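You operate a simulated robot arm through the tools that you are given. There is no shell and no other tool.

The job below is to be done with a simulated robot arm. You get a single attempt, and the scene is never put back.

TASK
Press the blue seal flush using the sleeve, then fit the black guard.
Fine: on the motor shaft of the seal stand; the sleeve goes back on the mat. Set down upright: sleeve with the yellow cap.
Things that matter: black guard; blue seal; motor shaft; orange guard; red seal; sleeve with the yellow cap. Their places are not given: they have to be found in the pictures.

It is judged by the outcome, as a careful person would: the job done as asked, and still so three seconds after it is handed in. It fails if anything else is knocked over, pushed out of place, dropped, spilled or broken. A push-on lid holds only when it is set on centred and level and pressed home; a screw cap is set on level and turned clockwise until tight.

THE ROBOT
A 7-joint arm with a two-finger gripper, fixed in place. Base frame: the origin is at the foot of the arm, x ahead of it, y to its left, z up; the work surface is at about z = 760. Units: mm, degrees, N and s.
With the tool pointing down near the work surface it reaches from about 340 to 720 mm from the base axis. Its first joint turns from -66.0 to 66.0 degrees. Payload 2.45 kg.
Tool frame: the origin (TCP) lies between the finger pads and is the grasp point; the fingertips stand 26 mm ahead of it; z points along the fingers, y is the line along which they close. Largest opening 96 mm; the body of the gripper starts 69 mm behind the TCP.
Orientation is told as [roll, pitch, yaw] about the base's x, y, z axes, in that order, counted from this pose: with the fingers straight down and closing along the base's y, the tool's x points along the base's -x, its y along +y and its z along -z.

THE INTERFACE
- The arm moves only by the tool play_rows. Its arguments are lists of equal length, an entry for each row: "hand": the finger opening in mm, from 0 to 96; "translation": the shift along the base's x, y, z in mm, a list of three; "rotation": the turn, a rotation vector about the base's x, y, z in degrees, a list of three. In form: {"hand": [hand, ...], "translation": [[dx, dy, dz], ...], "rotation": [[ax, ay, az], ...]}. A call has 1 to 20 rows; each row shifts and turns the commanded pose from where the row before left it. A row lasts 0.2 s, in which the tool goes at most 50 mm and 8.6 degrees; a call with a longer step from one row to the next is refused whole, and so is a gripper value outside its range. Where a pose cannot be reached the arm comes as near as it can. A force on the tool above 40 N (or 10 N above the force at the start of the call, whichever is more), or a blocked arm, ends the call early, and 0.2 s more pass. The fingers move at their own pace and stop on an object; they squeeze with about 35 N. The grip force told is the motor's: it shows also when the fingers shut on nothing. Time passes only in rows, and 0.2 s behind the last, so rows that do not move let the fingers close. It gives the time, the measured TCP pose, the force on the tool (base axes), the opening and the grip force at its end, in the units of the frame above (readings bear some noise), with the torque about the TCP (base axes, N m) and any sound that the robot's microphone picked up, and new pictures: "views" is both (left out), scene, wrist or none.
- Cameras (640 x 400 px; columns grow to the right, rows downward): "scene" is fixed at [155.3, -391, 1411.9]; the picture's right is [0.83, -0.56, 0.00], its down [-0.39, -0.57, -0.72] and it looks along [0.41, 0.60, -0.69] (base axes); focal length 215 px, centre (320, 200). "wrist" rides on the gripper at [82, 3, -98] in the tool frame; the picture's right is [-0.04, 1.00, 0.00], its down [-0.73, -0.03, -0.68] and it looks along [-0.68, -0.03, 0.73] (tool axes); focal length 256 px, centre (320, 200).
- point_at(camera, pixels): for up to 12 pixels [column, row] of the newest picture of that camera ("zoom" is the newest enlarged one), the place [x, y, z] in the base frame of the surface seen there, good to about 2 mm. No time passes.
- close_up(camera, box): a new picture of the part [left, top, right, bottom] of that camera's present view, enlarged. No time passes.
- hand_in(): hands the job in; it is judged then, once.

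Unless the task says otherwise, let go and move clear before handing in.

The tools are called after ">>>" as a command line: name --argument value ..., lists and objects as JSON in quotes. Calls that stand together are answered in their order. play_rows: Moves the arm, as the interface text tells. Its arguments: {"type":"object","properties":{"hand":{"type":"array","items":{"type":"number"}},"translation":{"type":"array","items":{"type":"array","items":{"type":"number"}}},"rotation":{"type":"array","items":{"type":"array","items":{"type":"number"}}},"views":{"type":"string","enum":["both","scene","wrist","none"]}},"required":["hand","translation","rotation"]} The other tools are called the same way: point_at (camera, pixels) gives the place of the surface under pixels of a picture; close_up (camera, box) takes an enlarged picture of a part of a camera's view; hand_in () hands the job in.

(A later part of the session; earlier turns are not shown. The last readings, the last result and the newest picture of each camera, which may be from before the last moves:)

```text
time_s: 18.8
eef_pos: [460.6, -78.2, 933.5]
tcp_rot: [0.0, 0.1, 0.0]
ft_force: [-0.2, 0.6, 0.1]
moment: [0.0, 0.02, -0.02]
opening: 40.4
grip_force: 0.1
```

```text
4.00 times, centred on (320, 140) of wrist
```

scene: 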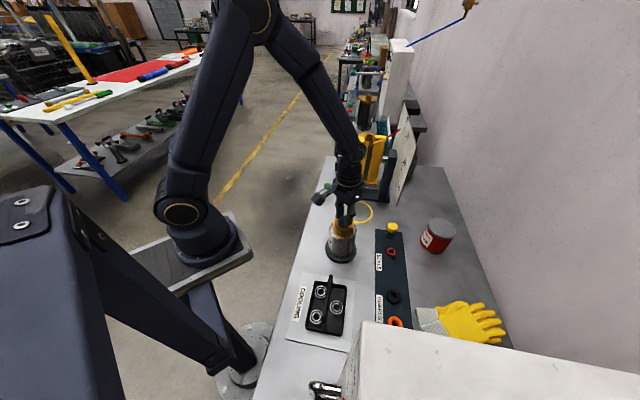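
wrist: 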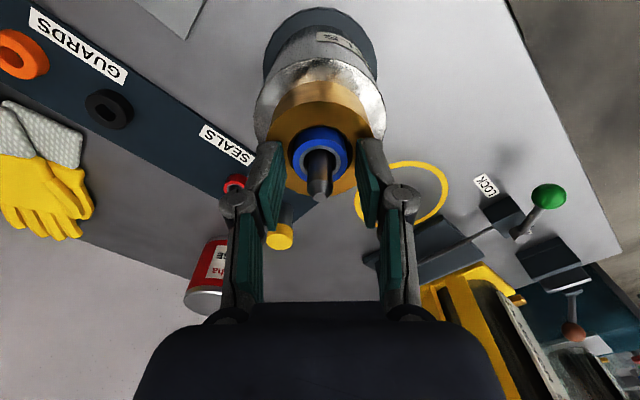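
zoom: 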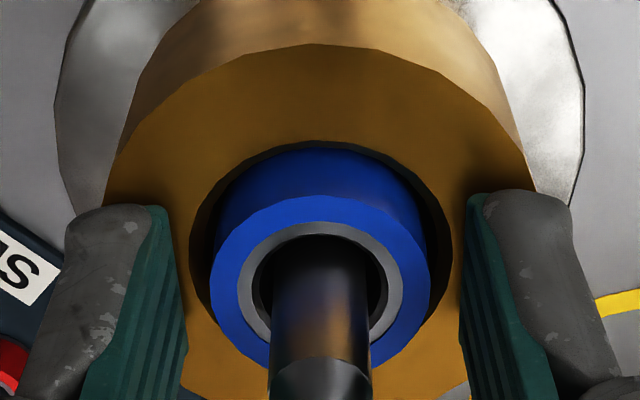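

The seal is released and sits round the shaft in the bore mouth. I'll lift straight up and measure its height.

>>> play_rows --hand '[44, 44, 44, 44, 60, 60]' --translation '[[0, 0, 15], [0, 0, 30], [0, 0, 40], [10, 0, 0], [10, 0, 0], [0, 0, 0]]' --rotation '[[0, 0, 0], [0, 0, 0], [0, 0, 0], [0, 0, 0], [0, 0, 0], [0, 0, 0]]'

>>> close_up --camera "wrist" --box '[260, 20, 380, 130]'

>>> close_up --camera "scene" --box '[310, 190, 380, 250]'

```text
time_s: 20.2
eef_pos: [479.7, -78.0, 1017.7]
tcp_rot: [0.0, 0.1, 0.0]
ft_force: [-0.6, -0.2, 0.6]
moment: [0.01, 0.02, -0.02]
opening: 59.7
grip_force: 0.1
```

scene: 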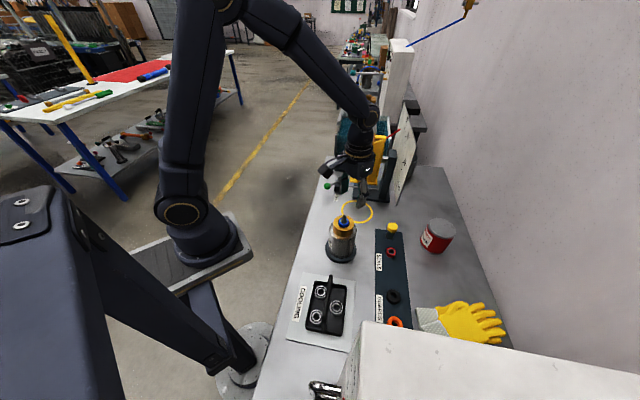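
wrist: 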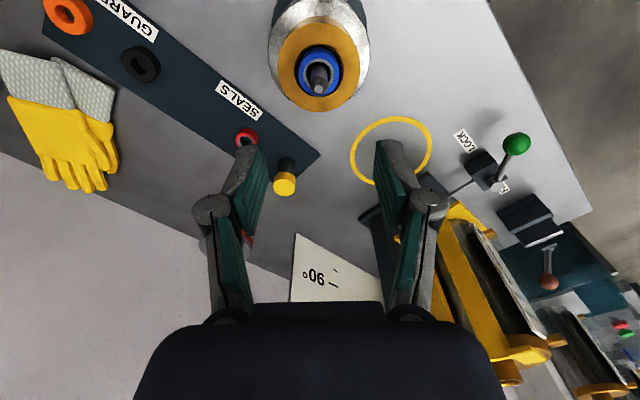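

```text
3.64 times, centred on (320, 75) of wrist
```

zoom: 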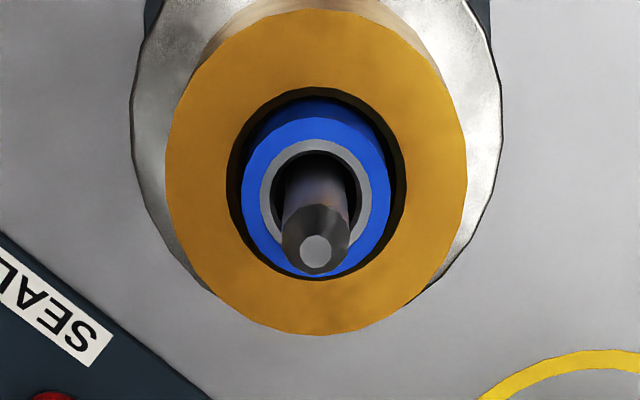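

```text
6.67 times, centred on (345, 220) of scene
```

zoom: 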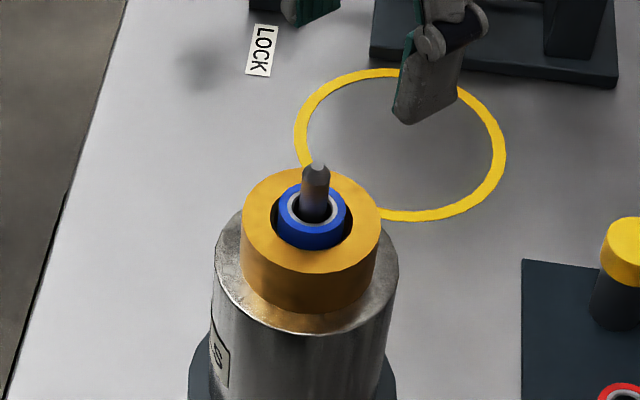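

>>> point_at --camera "zoom" --pixels '[[280, 190], [350, 190], [315, 182], [315, 240]]'

>>> close_up --camera "wrist" --box '[260, 20, 380, 130]'

```text
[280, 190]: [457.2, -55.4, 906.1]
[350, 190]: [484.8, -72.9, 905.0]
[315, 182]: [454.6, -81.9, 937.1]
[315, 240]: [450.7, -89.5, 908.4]
```

```text
3.64 times, centred on (320, 75) of wrist
```

zoom: 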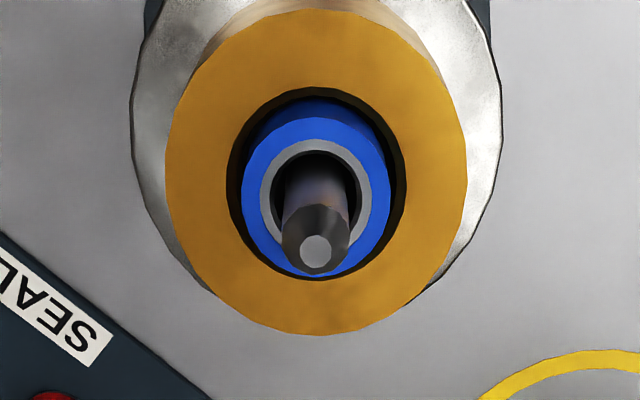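

>>> point_at --camera "zoom" --pixels '[[250, 200], [380, 200], [315, 125], [316, 276], [265, 200], [366, 200], [315, 144], [250, 180], [382, 185], [315, 105], [316, 252], [290, 130]]'

>>> point_at --camera "zoom" --pixels '[[254, 200], [376, 200], [315, 128], [300, 135], [263, 210], [368, 210], [280, 165], [350, 160], [255, 230], [375, 230], [167, 180], [466, 180]]'

```text
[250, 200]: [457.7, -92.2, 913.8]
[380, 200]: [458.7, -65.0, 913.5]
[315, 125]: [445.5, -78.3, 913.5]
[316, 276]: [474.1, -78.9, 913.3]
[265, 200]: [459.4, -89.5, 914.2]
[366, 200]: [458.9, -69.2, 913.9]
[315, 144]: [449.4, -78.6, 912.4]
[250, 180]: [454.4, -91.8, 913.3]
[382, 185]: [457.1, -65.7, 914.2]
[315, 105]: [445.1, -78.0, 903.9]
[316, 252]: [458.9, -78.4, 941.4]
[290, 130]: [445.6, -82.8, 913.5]
```

```text
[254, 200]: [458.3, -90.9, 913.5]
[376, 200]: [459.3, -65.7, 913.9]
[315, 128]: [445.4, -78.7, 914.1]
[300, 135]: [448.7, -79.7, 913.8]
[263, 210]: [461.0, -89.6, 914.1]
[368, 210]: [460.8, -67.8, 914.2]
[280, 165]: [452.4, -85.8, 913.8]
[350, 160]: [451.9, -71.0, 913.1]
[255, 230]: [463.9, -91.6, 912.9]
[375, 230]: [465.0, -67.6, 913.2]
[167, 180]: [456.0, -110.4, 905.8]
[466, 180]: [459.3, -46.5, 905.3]
```

The seal's top is at z≈913.6, 8 mm proud of the collar (905.5), centred on the shaft. Next I'll look at the sleeve and check what stands near it.

>>> point_at --camera "scene" --pixels '[[400, 190], [410, 150], [372, 190], [390, 170], [370, 150], [357, 197], [437, 222], [437, 250], [420, 240], [452, 240], [340, 186], [327, 186]]'

>>> play_rows --hand '[60, 60, 60, 60, 60, 60, 60]' --translation '[[30, -15, 0], [30, -15, 0], [30, -15, 0], [30, -15, -10], [0, 0, -40], [0, 0, -40], [0, 0, -20]]' --rotation '[[0, 0, 0], [0, 0, 0], [0, 0, 0], [0, 0, 0], [0, 0, 0], [0, 0, 0], [0, 0, 0]]'

>>> close_up --camera "wrist" --box '[260, 90, 400, 220]'

```text
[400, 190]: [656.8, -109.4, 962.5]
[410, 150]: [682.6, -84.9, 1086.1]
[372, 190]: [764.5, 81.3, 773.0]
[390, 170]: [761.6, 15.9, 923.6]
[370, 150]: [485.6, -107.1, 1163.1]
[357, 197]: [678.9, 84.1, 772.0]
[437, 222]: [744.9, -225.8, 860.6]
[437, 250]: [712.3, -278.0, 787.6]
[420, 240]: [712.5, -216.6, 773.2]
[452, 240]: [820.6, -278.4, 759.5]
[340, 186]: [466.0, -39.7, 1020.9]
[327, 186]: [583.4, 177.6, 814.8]
```

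```text
time_s: 21.8
eef_pos: [599.3, -136.6, 907.2]
tcp_rot: [0.1, 0.1, 0.1]
ft_force: [0.2, 0.4, 0.5]
moment: [0.02, 0.01, 0.0]
opening: 59.8
grip_force: 0.1
```

scene: 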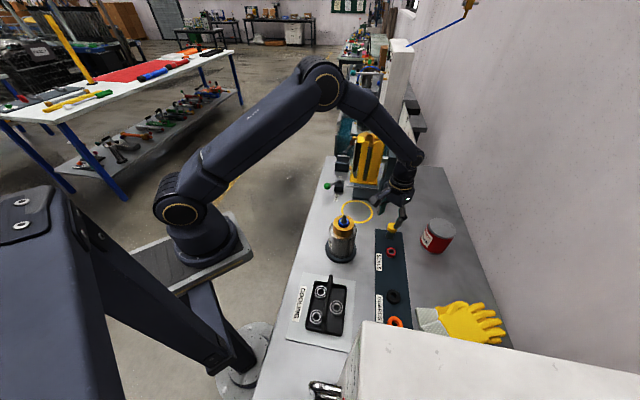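
wrist: 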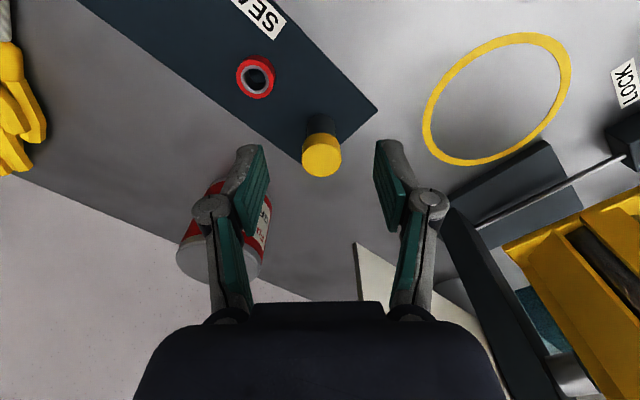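

```text
3.08 times, centred on (330, 155) of wrist
```

zoom: 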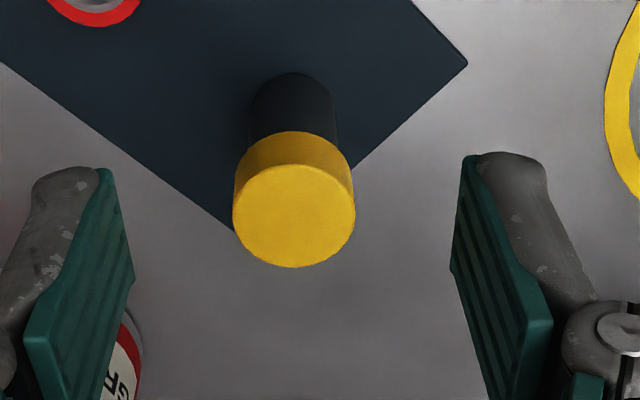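

>>> point_at --camera "zoom" --pixels '[[236, 218], [352, 218], [294, 168], [294, 264], [240, 180], [294, 140], [294, 134], [294, 128], [294, 78], [255, 110], [333, 110], [294, 60]]'

>>> point_at --camera "zoom" --pixels '[[238, 222], [350, 222], [285, 168], [303, 168], [285, 263], [303, 263], [275, 100], [294, 100], [310, 100], [294, 90], [294, 120], [294, 150]]'

```text
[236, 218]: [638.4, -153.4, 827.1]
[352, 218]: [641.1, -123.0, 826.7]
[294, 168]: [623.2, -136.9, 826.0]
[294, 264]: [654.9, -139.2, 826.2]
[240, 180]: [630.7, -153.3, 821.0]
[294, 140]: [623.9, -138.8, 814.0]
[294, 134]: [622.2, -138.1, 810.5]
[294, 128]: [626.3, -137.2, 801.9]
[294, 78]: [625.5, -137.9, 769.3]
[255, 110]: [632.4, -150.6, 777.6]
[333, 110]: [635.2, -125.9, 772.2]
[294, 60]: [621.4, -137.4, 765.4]
```

```text
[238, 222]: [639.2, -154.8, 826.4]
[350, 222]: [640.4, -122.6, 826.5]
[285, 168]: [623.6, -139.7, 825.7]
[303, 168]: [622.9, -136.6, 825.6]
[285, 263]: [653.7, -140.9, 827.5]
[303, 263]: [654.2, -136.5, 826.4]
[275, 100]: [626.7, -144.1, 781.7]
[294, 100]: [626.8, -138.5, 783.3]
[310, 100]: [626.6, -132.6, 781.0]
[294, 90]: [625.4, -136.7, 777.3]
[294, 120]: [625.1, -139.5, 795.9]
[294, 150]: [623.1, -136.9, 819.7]
```

The cap is 31.5 mm wide, centred (638.8,-138.4), z 808–826; the body below is ~26 mm. I'll move over it, lower so the pads hold the cap, and close.

>>> play_rows --hand '[60, 60, 60, 60, 60, 60, 28, 28, 28, 28, 28]' --translation '[[20, -0.6, 0], [19.3, -0.5, 0], [0, 0, -30], [0, 0, -30], [0, 0, -31.6], [0, 0, 0], [0, 0, 0], [0, 0, 0], [0, 0, 0], [0, 0, 0], [0, 0, 0]]' --rotation '[[0, 0, 0], [0, 0, 0], [0, 0, 0], [0, 0, 0], [0, 0, 0], [0, 0, 0], [0, 0, 0], [0, 0, 0], [0, 0, 0], [0, 0, 0], [0, 0, 0]]'

>>> close_up --camera "wrist" --box '[250, 120, 390, 250]'

```text
time_s: 22.4
eef_pos: [625.5, -139.9, 908.5]
tcp_rot: [0.2, 1.4, 0.6]
ft_force: [-41.0, 7.5, 19.1]
moment: [-0.47, -5.55, 1.15]
opening: 60.2
grip_force: 0.0
stopped in row 2: the force on the tool passed its limit at 87 N (the readings are from after the stop); the commanded pose is now the measured one
```

scene: 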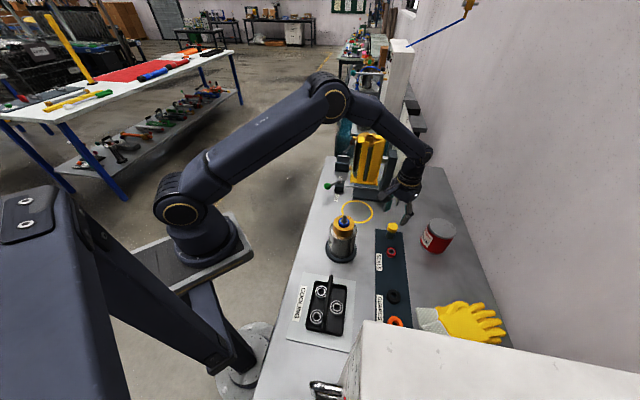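
wrist: 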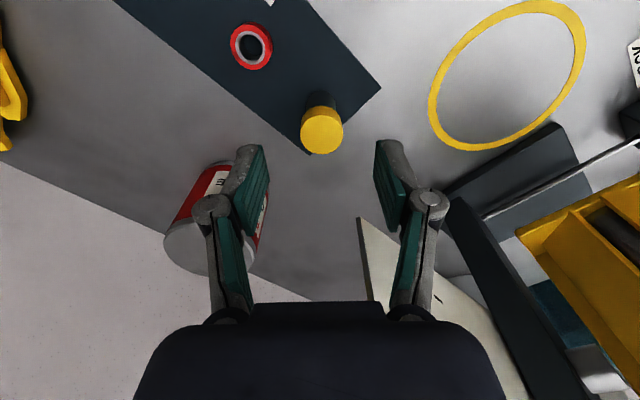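

```text
3.08 times, centred on (320, 185) of wrist
```

zoom: 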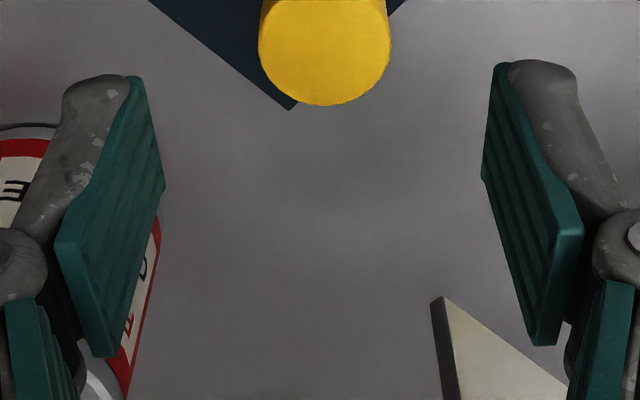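

The move stopped on a 87 N contact in -x: the angle board standing near (657–683,-85…-110, z≥960) is in front of the wrist. I'll look closely before backing off.

>>> close_up --camera "scene" --box '[330, 90, 460, 250]'

>>> play_rows --hand '[60, 60, 60]' --translation '[[-12, 0, 0], [-20, 0, 0], [0, 0, 0]]' --rotation '[[0, 0, 0], [0, 0, 0], [0, 0, 0]]'

>>> close_up --camera "scene" --box '[330, 90, 460, 250]'

```text
2.50 times, centred on (395, 170) of scene
```

zoom: 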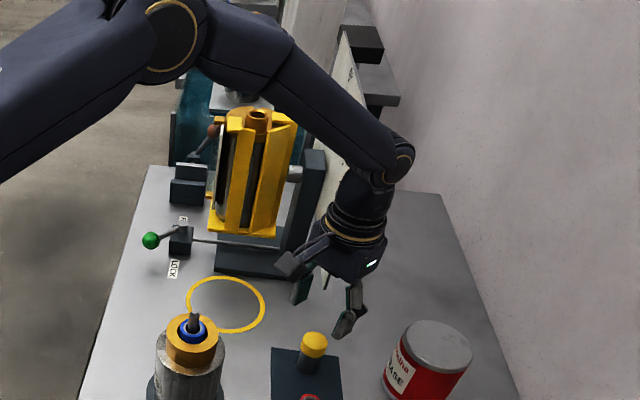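

```text
time_s: 23.2
eef_pos: [594.2, -139.1, 906.2]
tcp_rot: [0.1, 1.1, 0.2]
ft_force: [0.3, -0.9, 0.0]
moment: [0.02, 0.02, -0.01]
opening: 59.9
grip_force: 0.0
```

scene: 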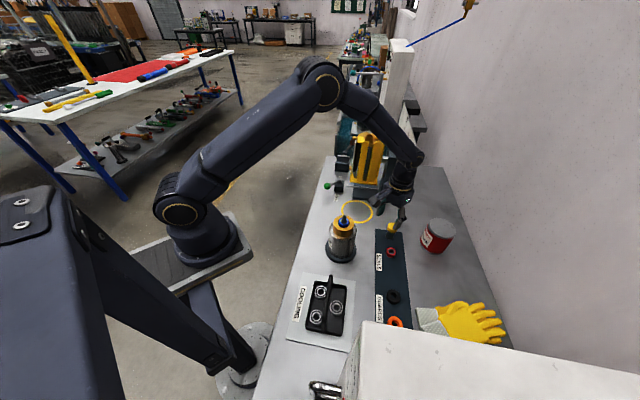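
wrist: 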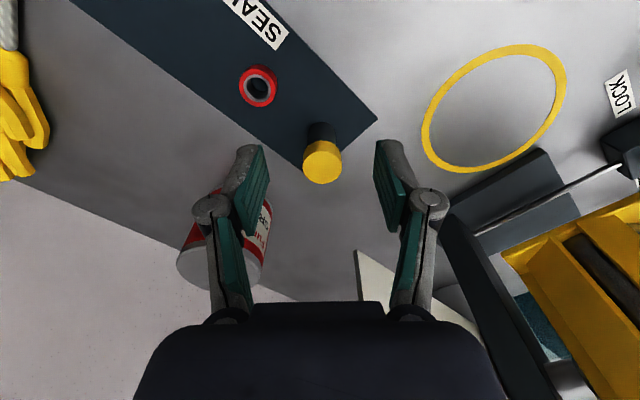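

```text
2.50 times, centred on (395, 170) of scene
```

zoom: 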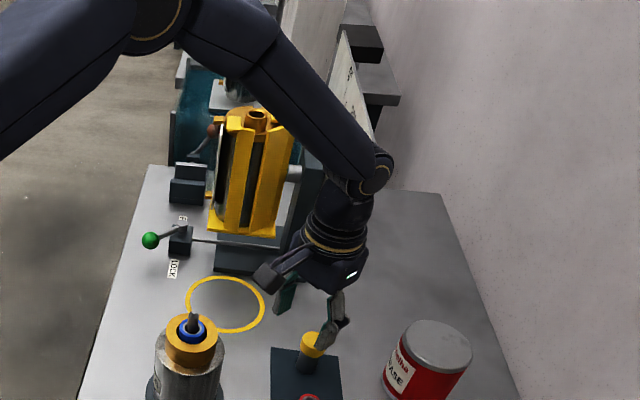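

>>> point_at --camera "wrist" --pixels '[[359, 255], [365, 270], [372, 290], [385, 285], [378, 296], [460, 240], [500, 300], [440, 200], [225, 240], [545, 160]]'

>>> point_at --camera "scene" --pixels '[[404, 115], [408, 130], [412, 105], [416, 120], [402, 100], [410, 140]]'

>>> close_up --camera "wrist" --box '[330, 190, 480, 310]'

```text
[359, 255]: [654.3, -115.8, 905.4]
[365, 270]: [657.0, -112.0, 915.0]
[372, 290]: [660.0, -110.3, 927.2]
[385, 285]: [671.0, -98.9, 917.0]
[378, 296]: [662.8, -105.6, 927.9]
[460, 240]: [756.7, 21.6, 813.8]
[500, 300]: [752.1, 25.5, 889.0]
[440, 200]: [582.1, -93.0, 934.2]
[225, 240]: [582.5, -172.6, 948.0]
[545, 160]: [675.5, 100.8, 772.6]
```

```text
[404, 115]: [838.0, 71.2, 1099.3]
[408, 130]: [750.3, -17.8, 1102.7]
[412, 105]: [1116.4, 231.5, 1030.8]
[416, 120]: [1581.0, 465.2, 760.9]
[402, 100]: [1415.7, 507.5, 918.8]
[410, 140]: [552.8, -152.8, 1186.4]
```

```text
3.33 times, centred on (405, 250) of wrist
```

zoom: 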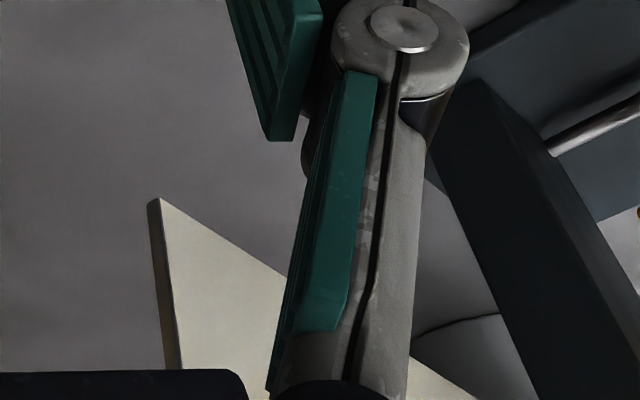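

The angle board's lower corner is at about (655,-115,905), so a vertical gripper can't fit over the sleeve. I'll tilt the tool (fingers pointing forward-down, body leaning back towards the base) by about 25° about y, keeping the closing line along y.

>>> play_rows --hand '[60, 60, 60, 60, 60, 60]' --translation '[[-5, 0, 10], [-5, 0, 10], [0, 0, 10], [0, 0, 0], [0, 0, 0], [0, 0, 0]]' --rotation '[[0, -6.5, -0.1], [0, -6.5, -0.1], [0, -6.5, 0], [0, -6.6, 0], [0, 0, 0], [0, 0, 0]]'

>>> close_up --camera "scene" --box '[330, 90, 460, 250]'

```text
time_s: 24.6
eef_pos: [585.2, -139.4, 936.9]
tcp_rot: [0.0, -25.0, 0.2]
ft_force: [-0.4, -0.8, -0.8]
moment: [0.0, -0.03, -0.02]
opening: 59.9
grip_force: 0.1
```

scene: 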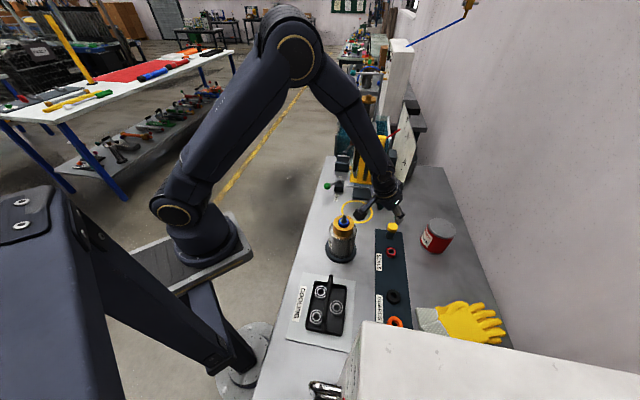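
wrist: 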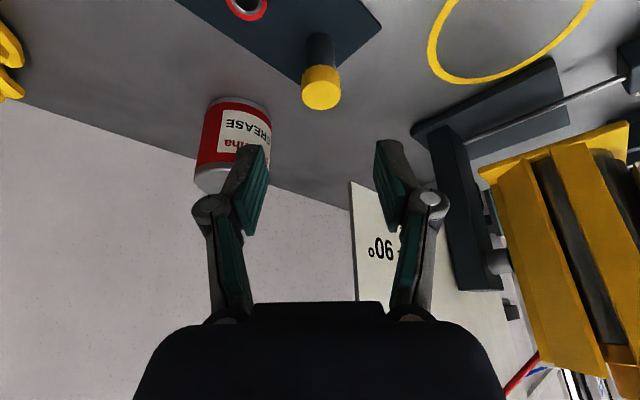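

```text
2.50 times, centred on (395, 170) of scene
```

zoom: 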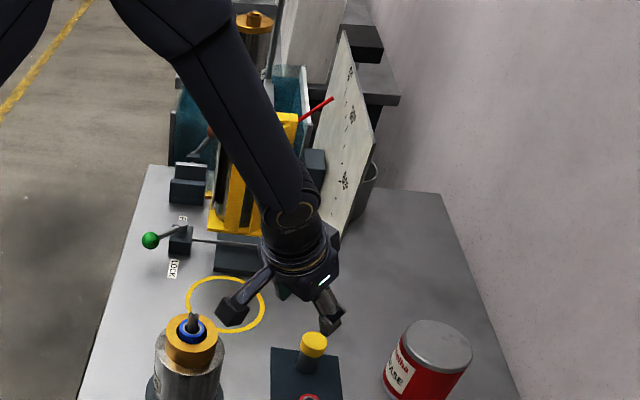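

Now tilted at -25°. I'll locate the board's edges exactly and re-measure the sleeve from this view.

>>> point_at --camera "zoom" --pixels '[[346, 45], [370, 135], [344, 230], [322, 140], [350, 115], [358, 190], [366, 160], [350, 215]]'

>>> close_up --camera "wrist" --box '[270, 20, 400, 130]'

>>> point_at --camera "wrist" --pixels '[[352, 185], [354, 220], [357, 260], [360, 290], [375, 200], [303, 92], [340, 92], [321, 78], [321, 107], [321, 70], [319, 45]]'

```text
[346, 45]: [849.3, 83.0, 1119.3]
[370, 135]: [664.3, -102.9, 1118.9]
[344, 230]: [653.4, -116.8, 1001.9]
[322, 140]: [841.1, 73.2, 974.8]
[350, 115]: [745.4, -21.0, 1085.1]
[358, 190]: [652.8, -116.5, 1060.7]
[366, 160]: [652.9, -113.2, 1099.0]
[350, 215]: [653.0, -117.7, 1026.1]
```

```text
3.64 times, centred on (335, 75) of wrist
```

zoom: 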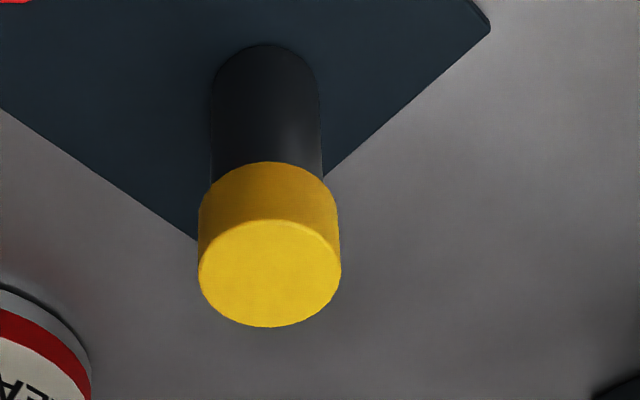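

```text
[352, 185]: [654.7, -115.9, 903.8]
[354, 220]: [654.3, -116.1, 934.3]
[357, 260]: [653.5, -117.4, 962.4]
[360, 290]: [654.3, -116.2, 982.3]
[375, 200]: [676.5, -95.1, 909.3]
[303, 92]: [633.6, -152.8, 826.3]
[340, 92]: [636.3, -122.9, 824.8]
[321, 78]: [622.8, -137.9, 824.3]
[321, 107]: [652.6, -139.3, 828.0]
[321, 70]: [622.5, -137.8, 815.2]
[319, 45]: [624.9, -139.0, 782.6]
```

The board's near edge stands at (653.7,-116.5), z 904–1118; with the 25° lean the wrist clears it by over 10 mm. I'll move above the cap at z≈880 and check.

>>> play_rows --hand '[60, 60, 60, 60, 60]' --translation '[[18, 0.3, -19], [18, 0.2, -19], [16, 0, -19], [0, 0, 0], [0, 0, 0]]' --rotation '[[0, 0, 0], [0, 0, 0], [0, 0, 0], [0, 0, 0], [0, 0, 0]]'

>>> close_up --camera "wrist" --box '[260, 60, 380, 200]'

>>> close_up --camera "scene" --box '[340, 130, 460, 260]'

```text
time_s: 25.8
eef_pos: [636.9, -138.3, 879.2]
tcp_rot: [0.1, -25.0, 0.1]
ft_force: [-0.1, -0.1, 0.9]
moment: [0.02, 0.02, 0.0]
opening: 60.0
grip_force: 0.1
```

scene: 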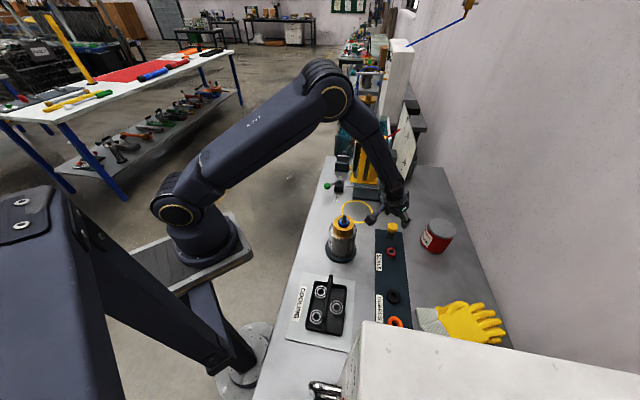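
wrist: 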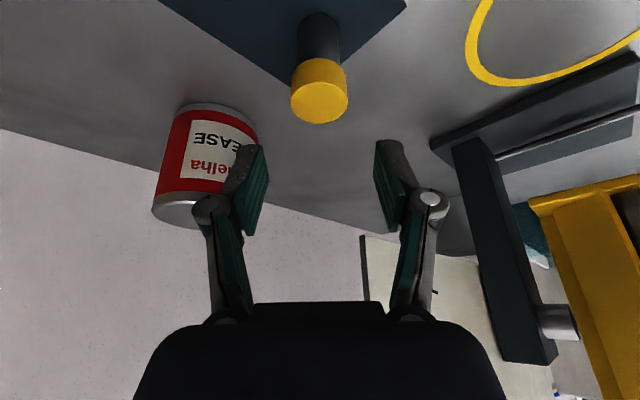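

```text
2.86 times, centred on (320, 130) of wrist
```

zoom: 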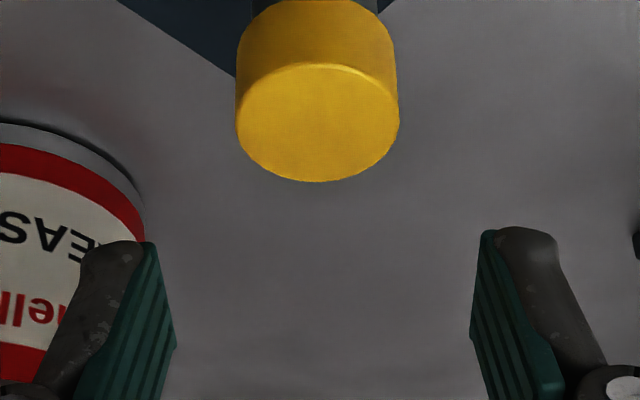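

```text
3.08 times, centred on (400, 195) of scene
```

zoom: 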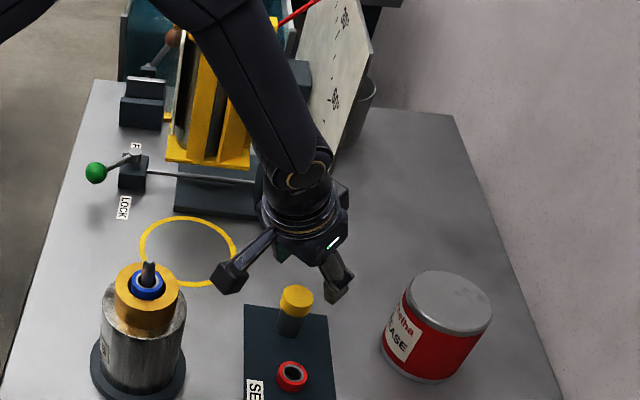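

Clear of the board, and the cap (319,103) lies between the pads. I'll descend 62 mm and close on the cap.

>>> play_rows --hand '[60, 60, 60, 60, 50, 40, 28, 28, 28, 28]' --translation '[[0.7, 0, -16], [0, 0, -16], [0, 0, -16], [0, 0, -14], [0, 0, 0], [0, 0, 0], [0, 0, 0], [0, 0, 0], [0, 0, 0], [0, 0, 0]]' --rotation '[[0, 0, 0], [0, 0, 0], [0, 0, 0], [0, 0, 0], [0, 0, 0], [0, 0, 0], [0, 0, 0], [0, 0, 0], [0, 0, 0], [0, 0, 0]]'

>>> close_up --camera "wrist" --box '[260, 100, 380, 240]'

>>> close_up --camera "scene" --box '[340, 130, 460, 260]'

```text
time_s: 28.0
eef_pos: [637.8, -137.5, 817.0]
tcp_rot: [0.0, -25.0, 0.1]
ft_force: [-0.5, 0.4, 0.5]
moment: [-0.01, 0.02, 0.02]
opening: 31.7
grip_force: 35.2
```

scene: 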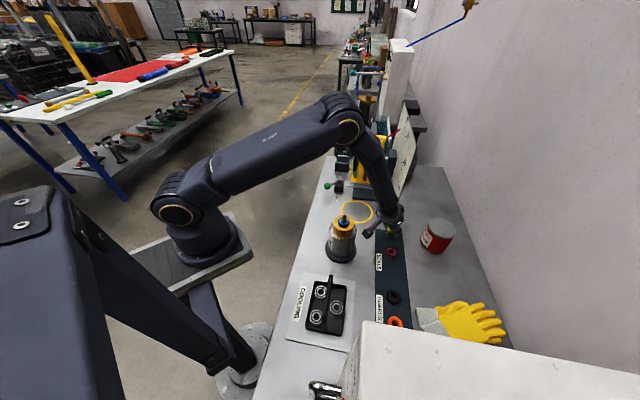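
wrist: 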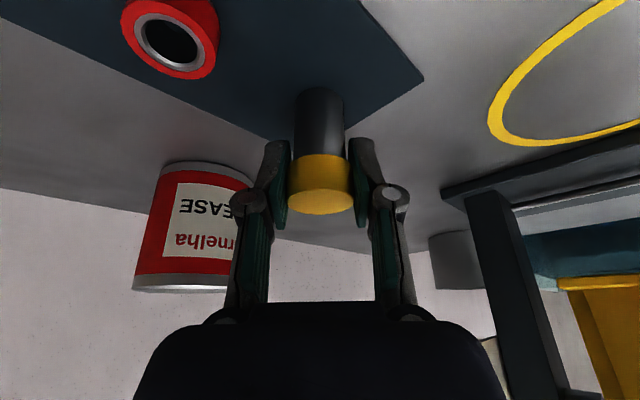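

```text
2.86 times, centred on (320, 170) of wrist
```

zoom: 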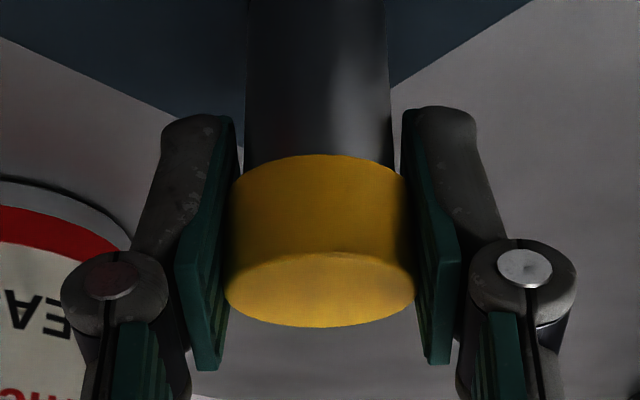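

```text
3.08 times, centred on (400, 195) of scene
```

zoom: 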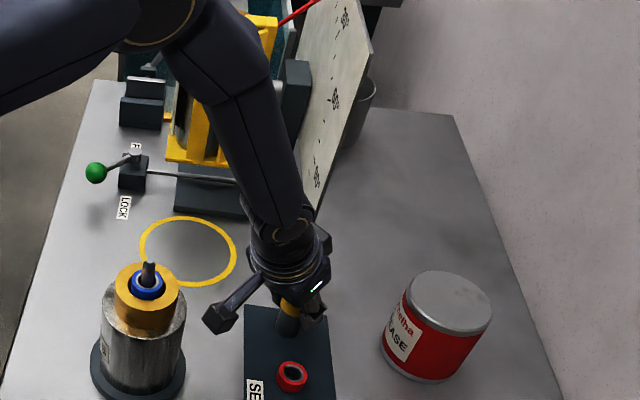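

The cap is gripped (31.7 mm, 35 N). I'll lift straight up 25 mm and check the sleeve comes along upright.

>>> play_rows --hand '[28, 28, 28, 28]' --translation '[[0, 0, 5], [0, 0, 10], [0, 0, 25], [0, 0, 0]]' --rotation '[[0, 0, 0], [0, 0, 0], [0, 0, 0], [0, 0, 0]]'

>>> close_up --camera "wrist" --box '[240, 40, 400, 240]'

>>> close_up --camera "scene" --box '[350, 170, 440, 270]'

```text
time_s: 29.0
eef_pos: [637.0, -138.6, 857.8]
tcp_rot: [0.0, -25.0, 0.1]
ft_force: [-0.5, -0.3, -0.9]
moment: [-0.03, -0.02, 0.01]
opening: 31.4
grip_force: 35.4
```

scene: 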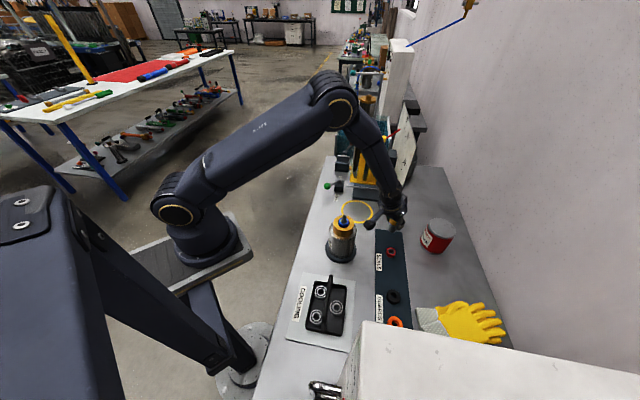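
wrist: 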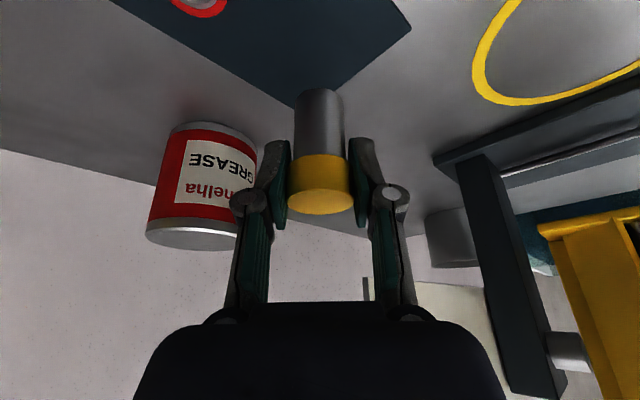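

```text
2.00 times, centred on (320, 140) of wrist
```

zoom: 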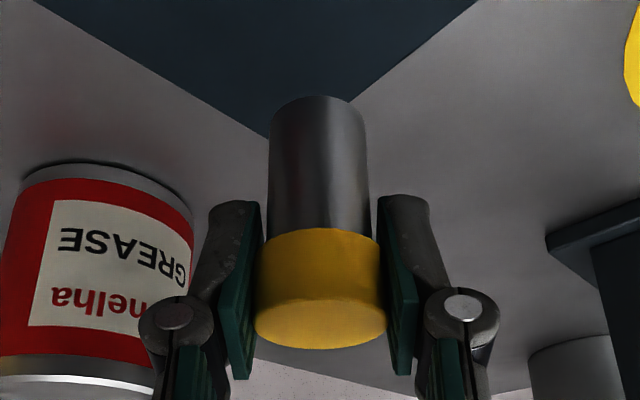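

```text
4.00 times, centred on (395, 220) of scene
```

zoom: 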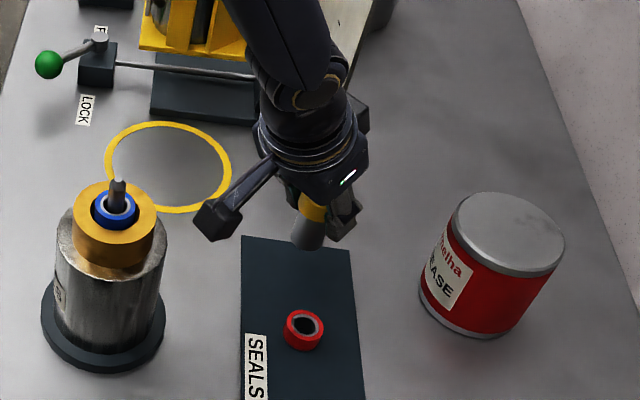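

The sleeve is held upright. I'll raise it vertically (staying clear of the board), then carry it to hover above the shaft.

>>> play_rows --hand '[28, 28, 28, 28, 28, 28, 28, 28, 28, 28, 28]' --translation '[[0, 0, 40], [0, 0, 40], [0, 0, 40], [0, 0, 40], [-36, 12, 2], [-36, 12, 0], [-36, 12, 0], [-36, 12, 0], [-35.7, 12, 0], [0, 0, 0], [0, 0, 0]]' --rotation '[[0, 0, 0], [0, 0, 0], [0, 0, 0], [0, 0, 0], [0, 0, 0], [0, 0, 0], [0, 0, 0], [0, 0, 0], [0, 0, 0], [0, 0, 0], [0, 0, 0]]'

>>> close_up --camera "wrist" --box '[240, 40, 400, 240]'

>>> close_up --camera "scene" --box '[310, 160, 390, 260]'

```text
time_s: 31.4
eef_pos: [459.8, -79.6, 1019.6]
tcp_rot: [0.0, -25.0, 0.1]
ft_force: [-0.8, 0.1, -1.6]
moment: [0.03, -0.06, -0.01]
opening: 31.6
grip_force: 35.0
```

scene: 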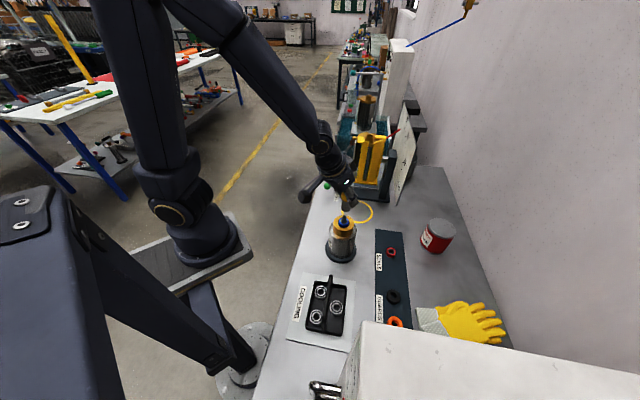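
wrist: 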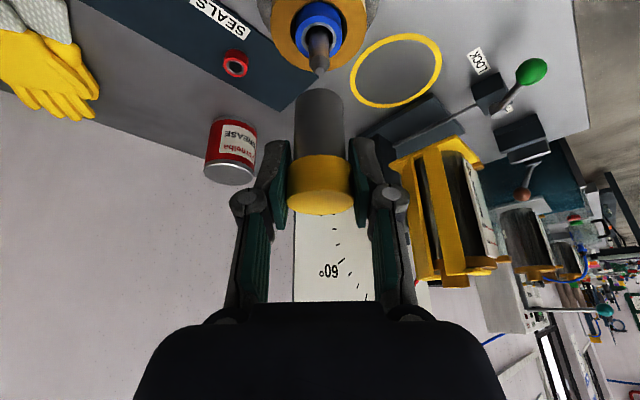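

```text
2.00 times, centred on (320, 140) of wrist
```

zoom: 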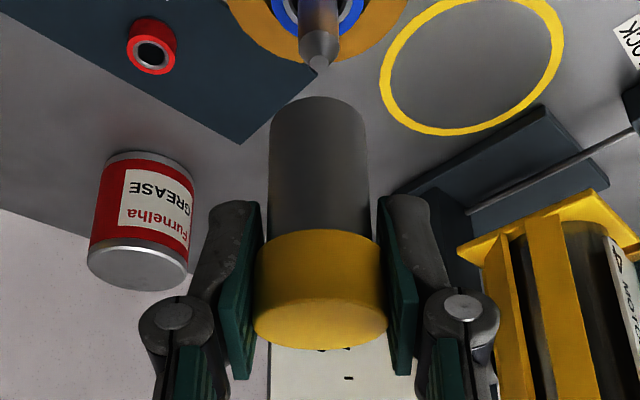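

```text
4.00 times, centred on (350, 210) of scene
```

zoom: 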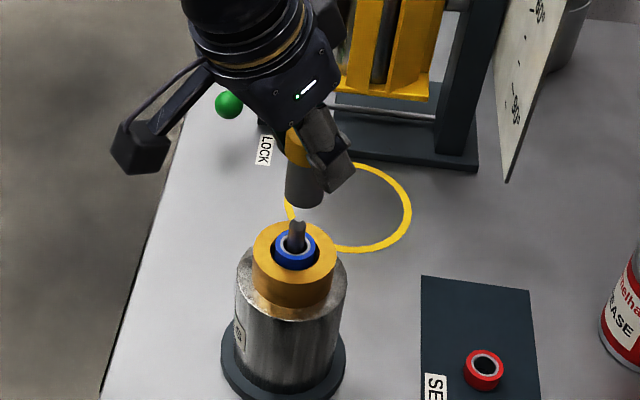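

>>> close_up --camera "wrist" --box '[270, 0, 370, 110]'

>>> point_at --camera "wrist" --pixels '[[319, 110], [319, 125], [319, 140], [296, 120], [343, 120], [296, 135], [343, 135], [319, 92], [319, 165], [319, 180], [290, 195], [349, 195]]'

>>> point_at --camera "wrist" --pixels '[[318, 73], [316, 60], [312, 50], [326, 50], [318, 50], [319, 115], [319, 130], [319, 145], [297, 125], [342, 125], [297, 145], [342, 145]]'

```text
3.64 times, centred on (320, 55) of wrist
```

zoom: 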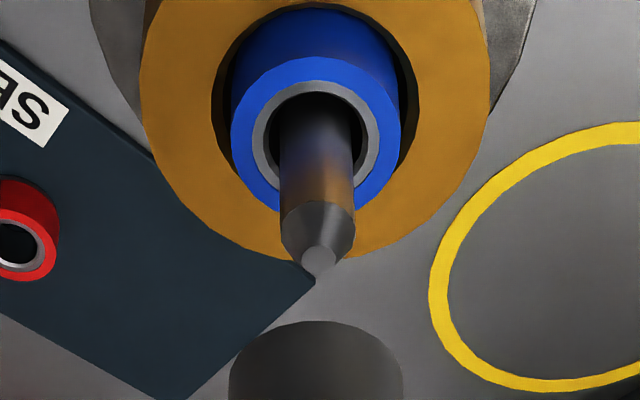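

```text
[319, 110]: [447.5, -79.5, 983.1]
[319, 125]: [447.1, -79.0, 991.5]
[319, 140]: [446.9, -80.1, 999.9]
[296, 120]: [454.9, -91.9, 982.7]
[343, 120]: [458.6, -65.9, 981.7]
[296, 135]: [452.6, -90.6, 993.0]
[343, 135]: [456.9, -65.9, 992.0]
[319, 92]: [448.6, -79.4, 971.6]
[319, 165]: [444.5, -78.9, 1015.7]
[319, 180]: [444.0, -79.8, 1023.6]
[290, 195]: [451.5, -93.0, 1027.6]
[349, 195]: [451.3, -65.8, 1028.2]
```

```text
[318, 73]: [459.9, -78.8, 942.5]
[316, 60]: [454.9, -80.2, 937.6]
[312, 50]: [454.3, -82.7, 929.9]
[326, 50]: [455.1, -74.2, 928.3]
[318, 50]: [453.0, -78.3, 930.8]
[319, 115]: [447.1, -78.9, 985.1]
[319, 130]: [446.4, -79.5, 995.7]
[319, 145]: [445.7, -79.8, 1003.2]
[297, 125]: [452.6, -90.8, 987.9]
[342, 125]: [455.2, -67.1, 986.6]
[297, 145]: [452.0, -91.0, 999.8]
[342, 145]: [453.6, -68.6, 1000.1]
```

The sleeve axis reads about (459.8,-79.1) vs shaft (459.2,-78.4). I'll trim (-0.4,+0.6) and lower it over the shaft slowly.

>>> play_rows --hand '[28, 28, 28, 28, 28, 28, 28, 28, 28]' --translation '[[-0.4, 0.6, 0], [0, 0, -7], [0, 0, -7], [0, 0, -4], [0, 0, -4], [0, 0, -3], [0, 0, -3], [0, 0, -3], [0, 0, -3]]' --rotation '[[0, 0, 0], [0, 0, 0], [0, 0, 0], [0, 0, 0], [0, 0, 0], [0, 0, 0], [0, 0, 0], [0, 0, 0], [0, 0, 0]]'

>>> close_up --camera "wrist" --box '[240, 20, 400, 220]'

>>> close_up --camera "scene" --box '[310, 170, 380, 250]'

```text
time_s: 33.4
eef_pos: [459.2, -78.0, 985.0]
tcp_rot: [0.0, -25.0, 0.1]
ft_force: [0.0, -0.3, -1.7]
moment: [0.01, 0.02, 0.0]
opening: 31.7
grip_force: 34.8
```

scene: 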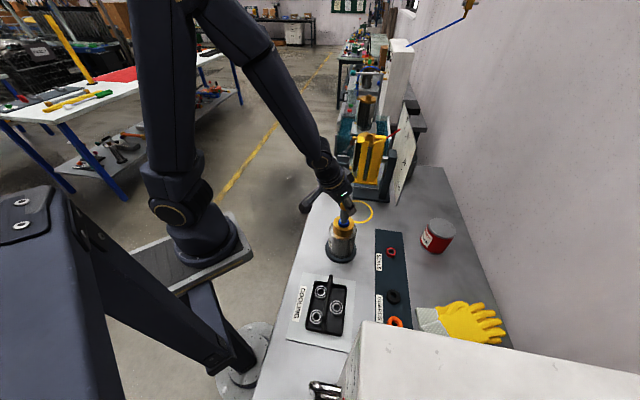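
wrist: 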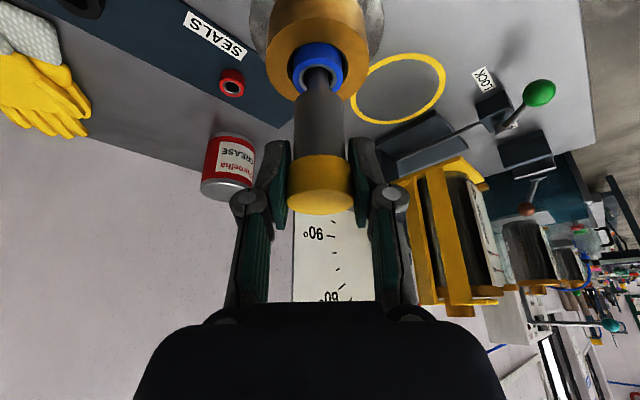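

```text
2.00 times, centred on (320, 120) of wrist
```

zoom: 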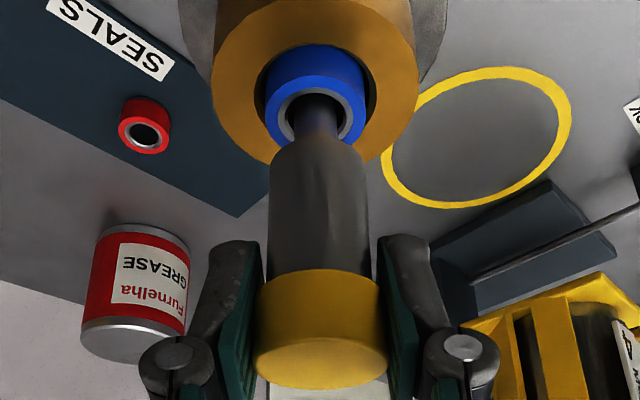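

```text
5.00 times, centred on (345, 210) of scene
```

zoom: 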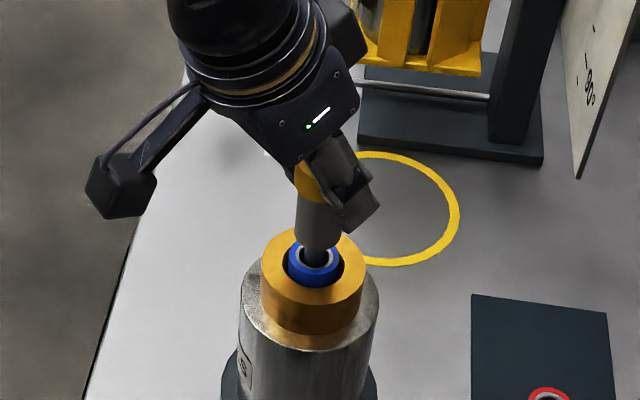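

The sleeve has passed over the shaft tip with no contact force. I'll continue down to meet the seal's top face.

>>> play_rows --hand '[28, 28, 28, 28, 28, 28, 28]' --translation '[[0, 0, -3], [0, 0, -3], [0, 0, -3], [0, 0, -3], [0, 0, -2], [0, 0, -2], [0, 0, 0]]' --rotation '[[0, 0, 0], [0, 0, 0], [0, 0, 0], [0, 0, 0], [0, 0, 0], [0, 0, 0], [0, 0, 0]]' --views "wrist"

>>> close_up --camera "wrist" --box '[260, 20, 380, 160]'

>>> close_up --camera "scene" --box '[310, 180, 380, 250]'

```text
time_s: 35.0
eef_pos: [457.7, -77.9, 969.5]
tcp_rot: [0.0, -25.0, 0.0]
ft_force: [-0.5, -1.0, -0.6]
moment: [0.01, 0.05, 0.02]
opening: 31.8
grip_force: 34.7
```

wrist: 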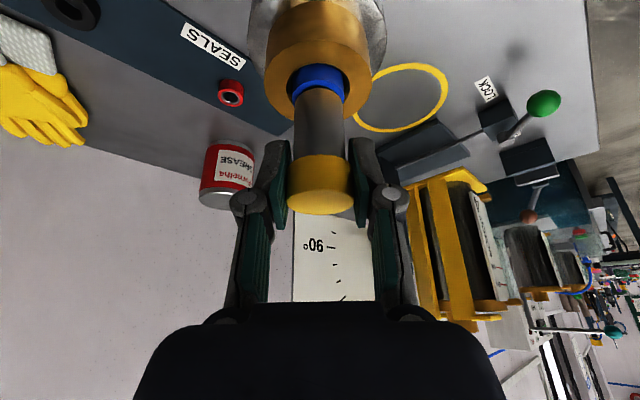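

```text
2.86 times, centred on (320, 90) of wrist
```

zoom: 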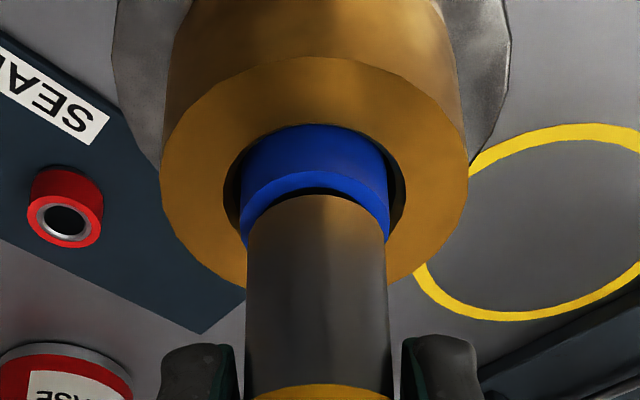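

```text
5.71 times, centred on (345, 215) of scene
```

zoom: 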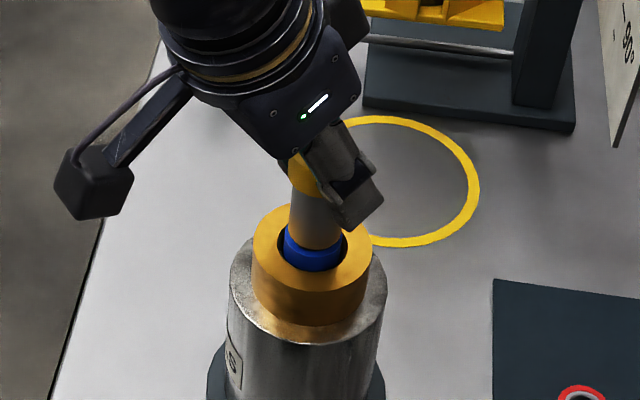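

The sleeve's lower rim is just above the seal. I'll now press in 1 mm steps, watching the vertical force and sound.

>>> play_rows --hand '[28, 28, 28, 28, 28, 28]' --translation '[[0, 0, -1], [0, 0, -1], [0, 0, -1], [0, 0, -1], [0, 0, -1], [0, 0, 0]]' --rotation '[[0, 0, 0], [0, 0, 0], [0, 0, 0], [0, 0, 0], [0, 0, 0], [0, 0, 0]]' --views "wrist"

>>> close_up --camera "wrist" --box '[260, 20, 380, 160]'

```text
time_s: 36.4
eef_pos: [458.3, -78.2, 965.0]
tcp_rot: [0.0, -25.0, 0.1]
ft_force: [-0.4, -0.1, -1.8]
moment: [-0.02, -0.02, 0.01]
opening: 31.4
grip_force: 35.2
```

wrist: 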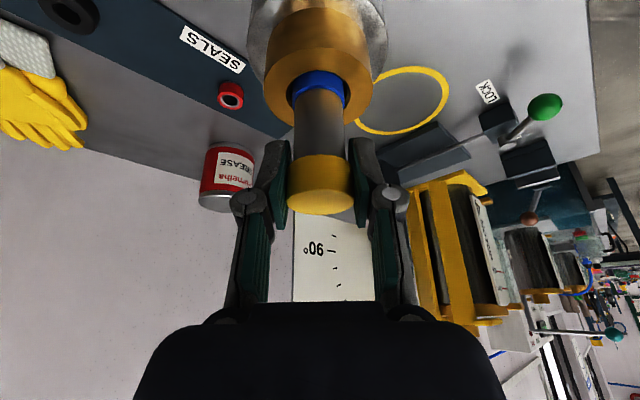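

```text
2.86 times, centred on (320, 90) of wrist
```

zoom: 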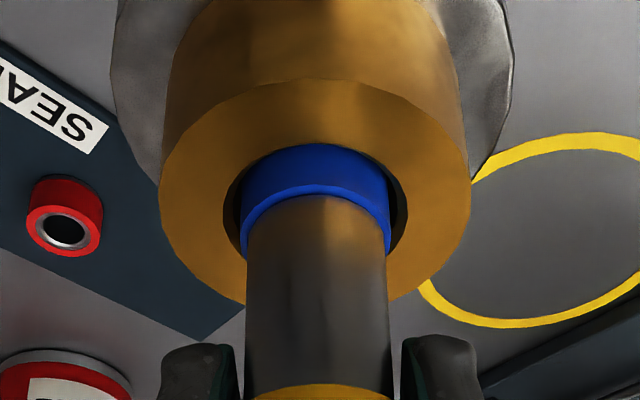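

Force is still near zero; the rim looks in contact or about to be. I'll keep pressing in 1 mm steps.

>>> play_rows --hand '[28, 28, 28, 28, 28]' --translation '[[0, 0, -1], [0, 0, -1], [0, 0, -1], [0, 0, -1], [0, 0, 0]]' --rotation '[[0, 0, 0], [0, 0, 0], [0, 0, 0], [0, 0, 0], [0, 0, 0]]' --views "wrist"

>>> close_up --camera "wrist" --box '[260, 20, 380, 160]'

```text
time_s: 37.6
eef_pos: [458.9, -77.1, 959.8]
tcp_rot: [0.1, -25.0, 0.1]
ft_force: [0.2, 0.2, -0.4]
moment: [-0.03, -0.02, -0.01]
opening: 31.9
grip_force: 35.3
```

wrist: 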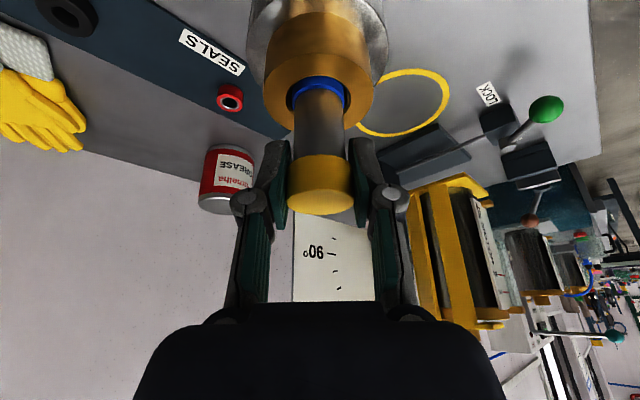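

```text
2.86 times, centred on (320, 90) of wrist
```

zoom: 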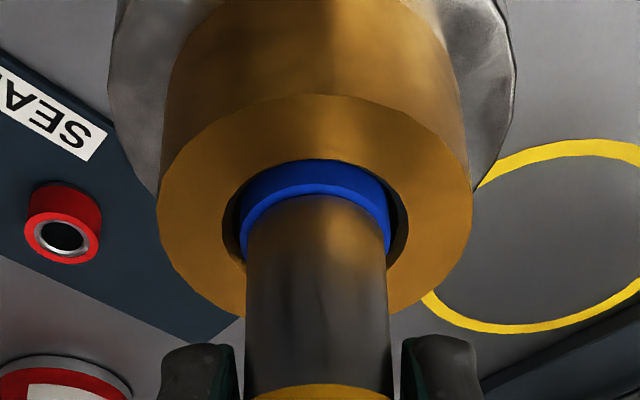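

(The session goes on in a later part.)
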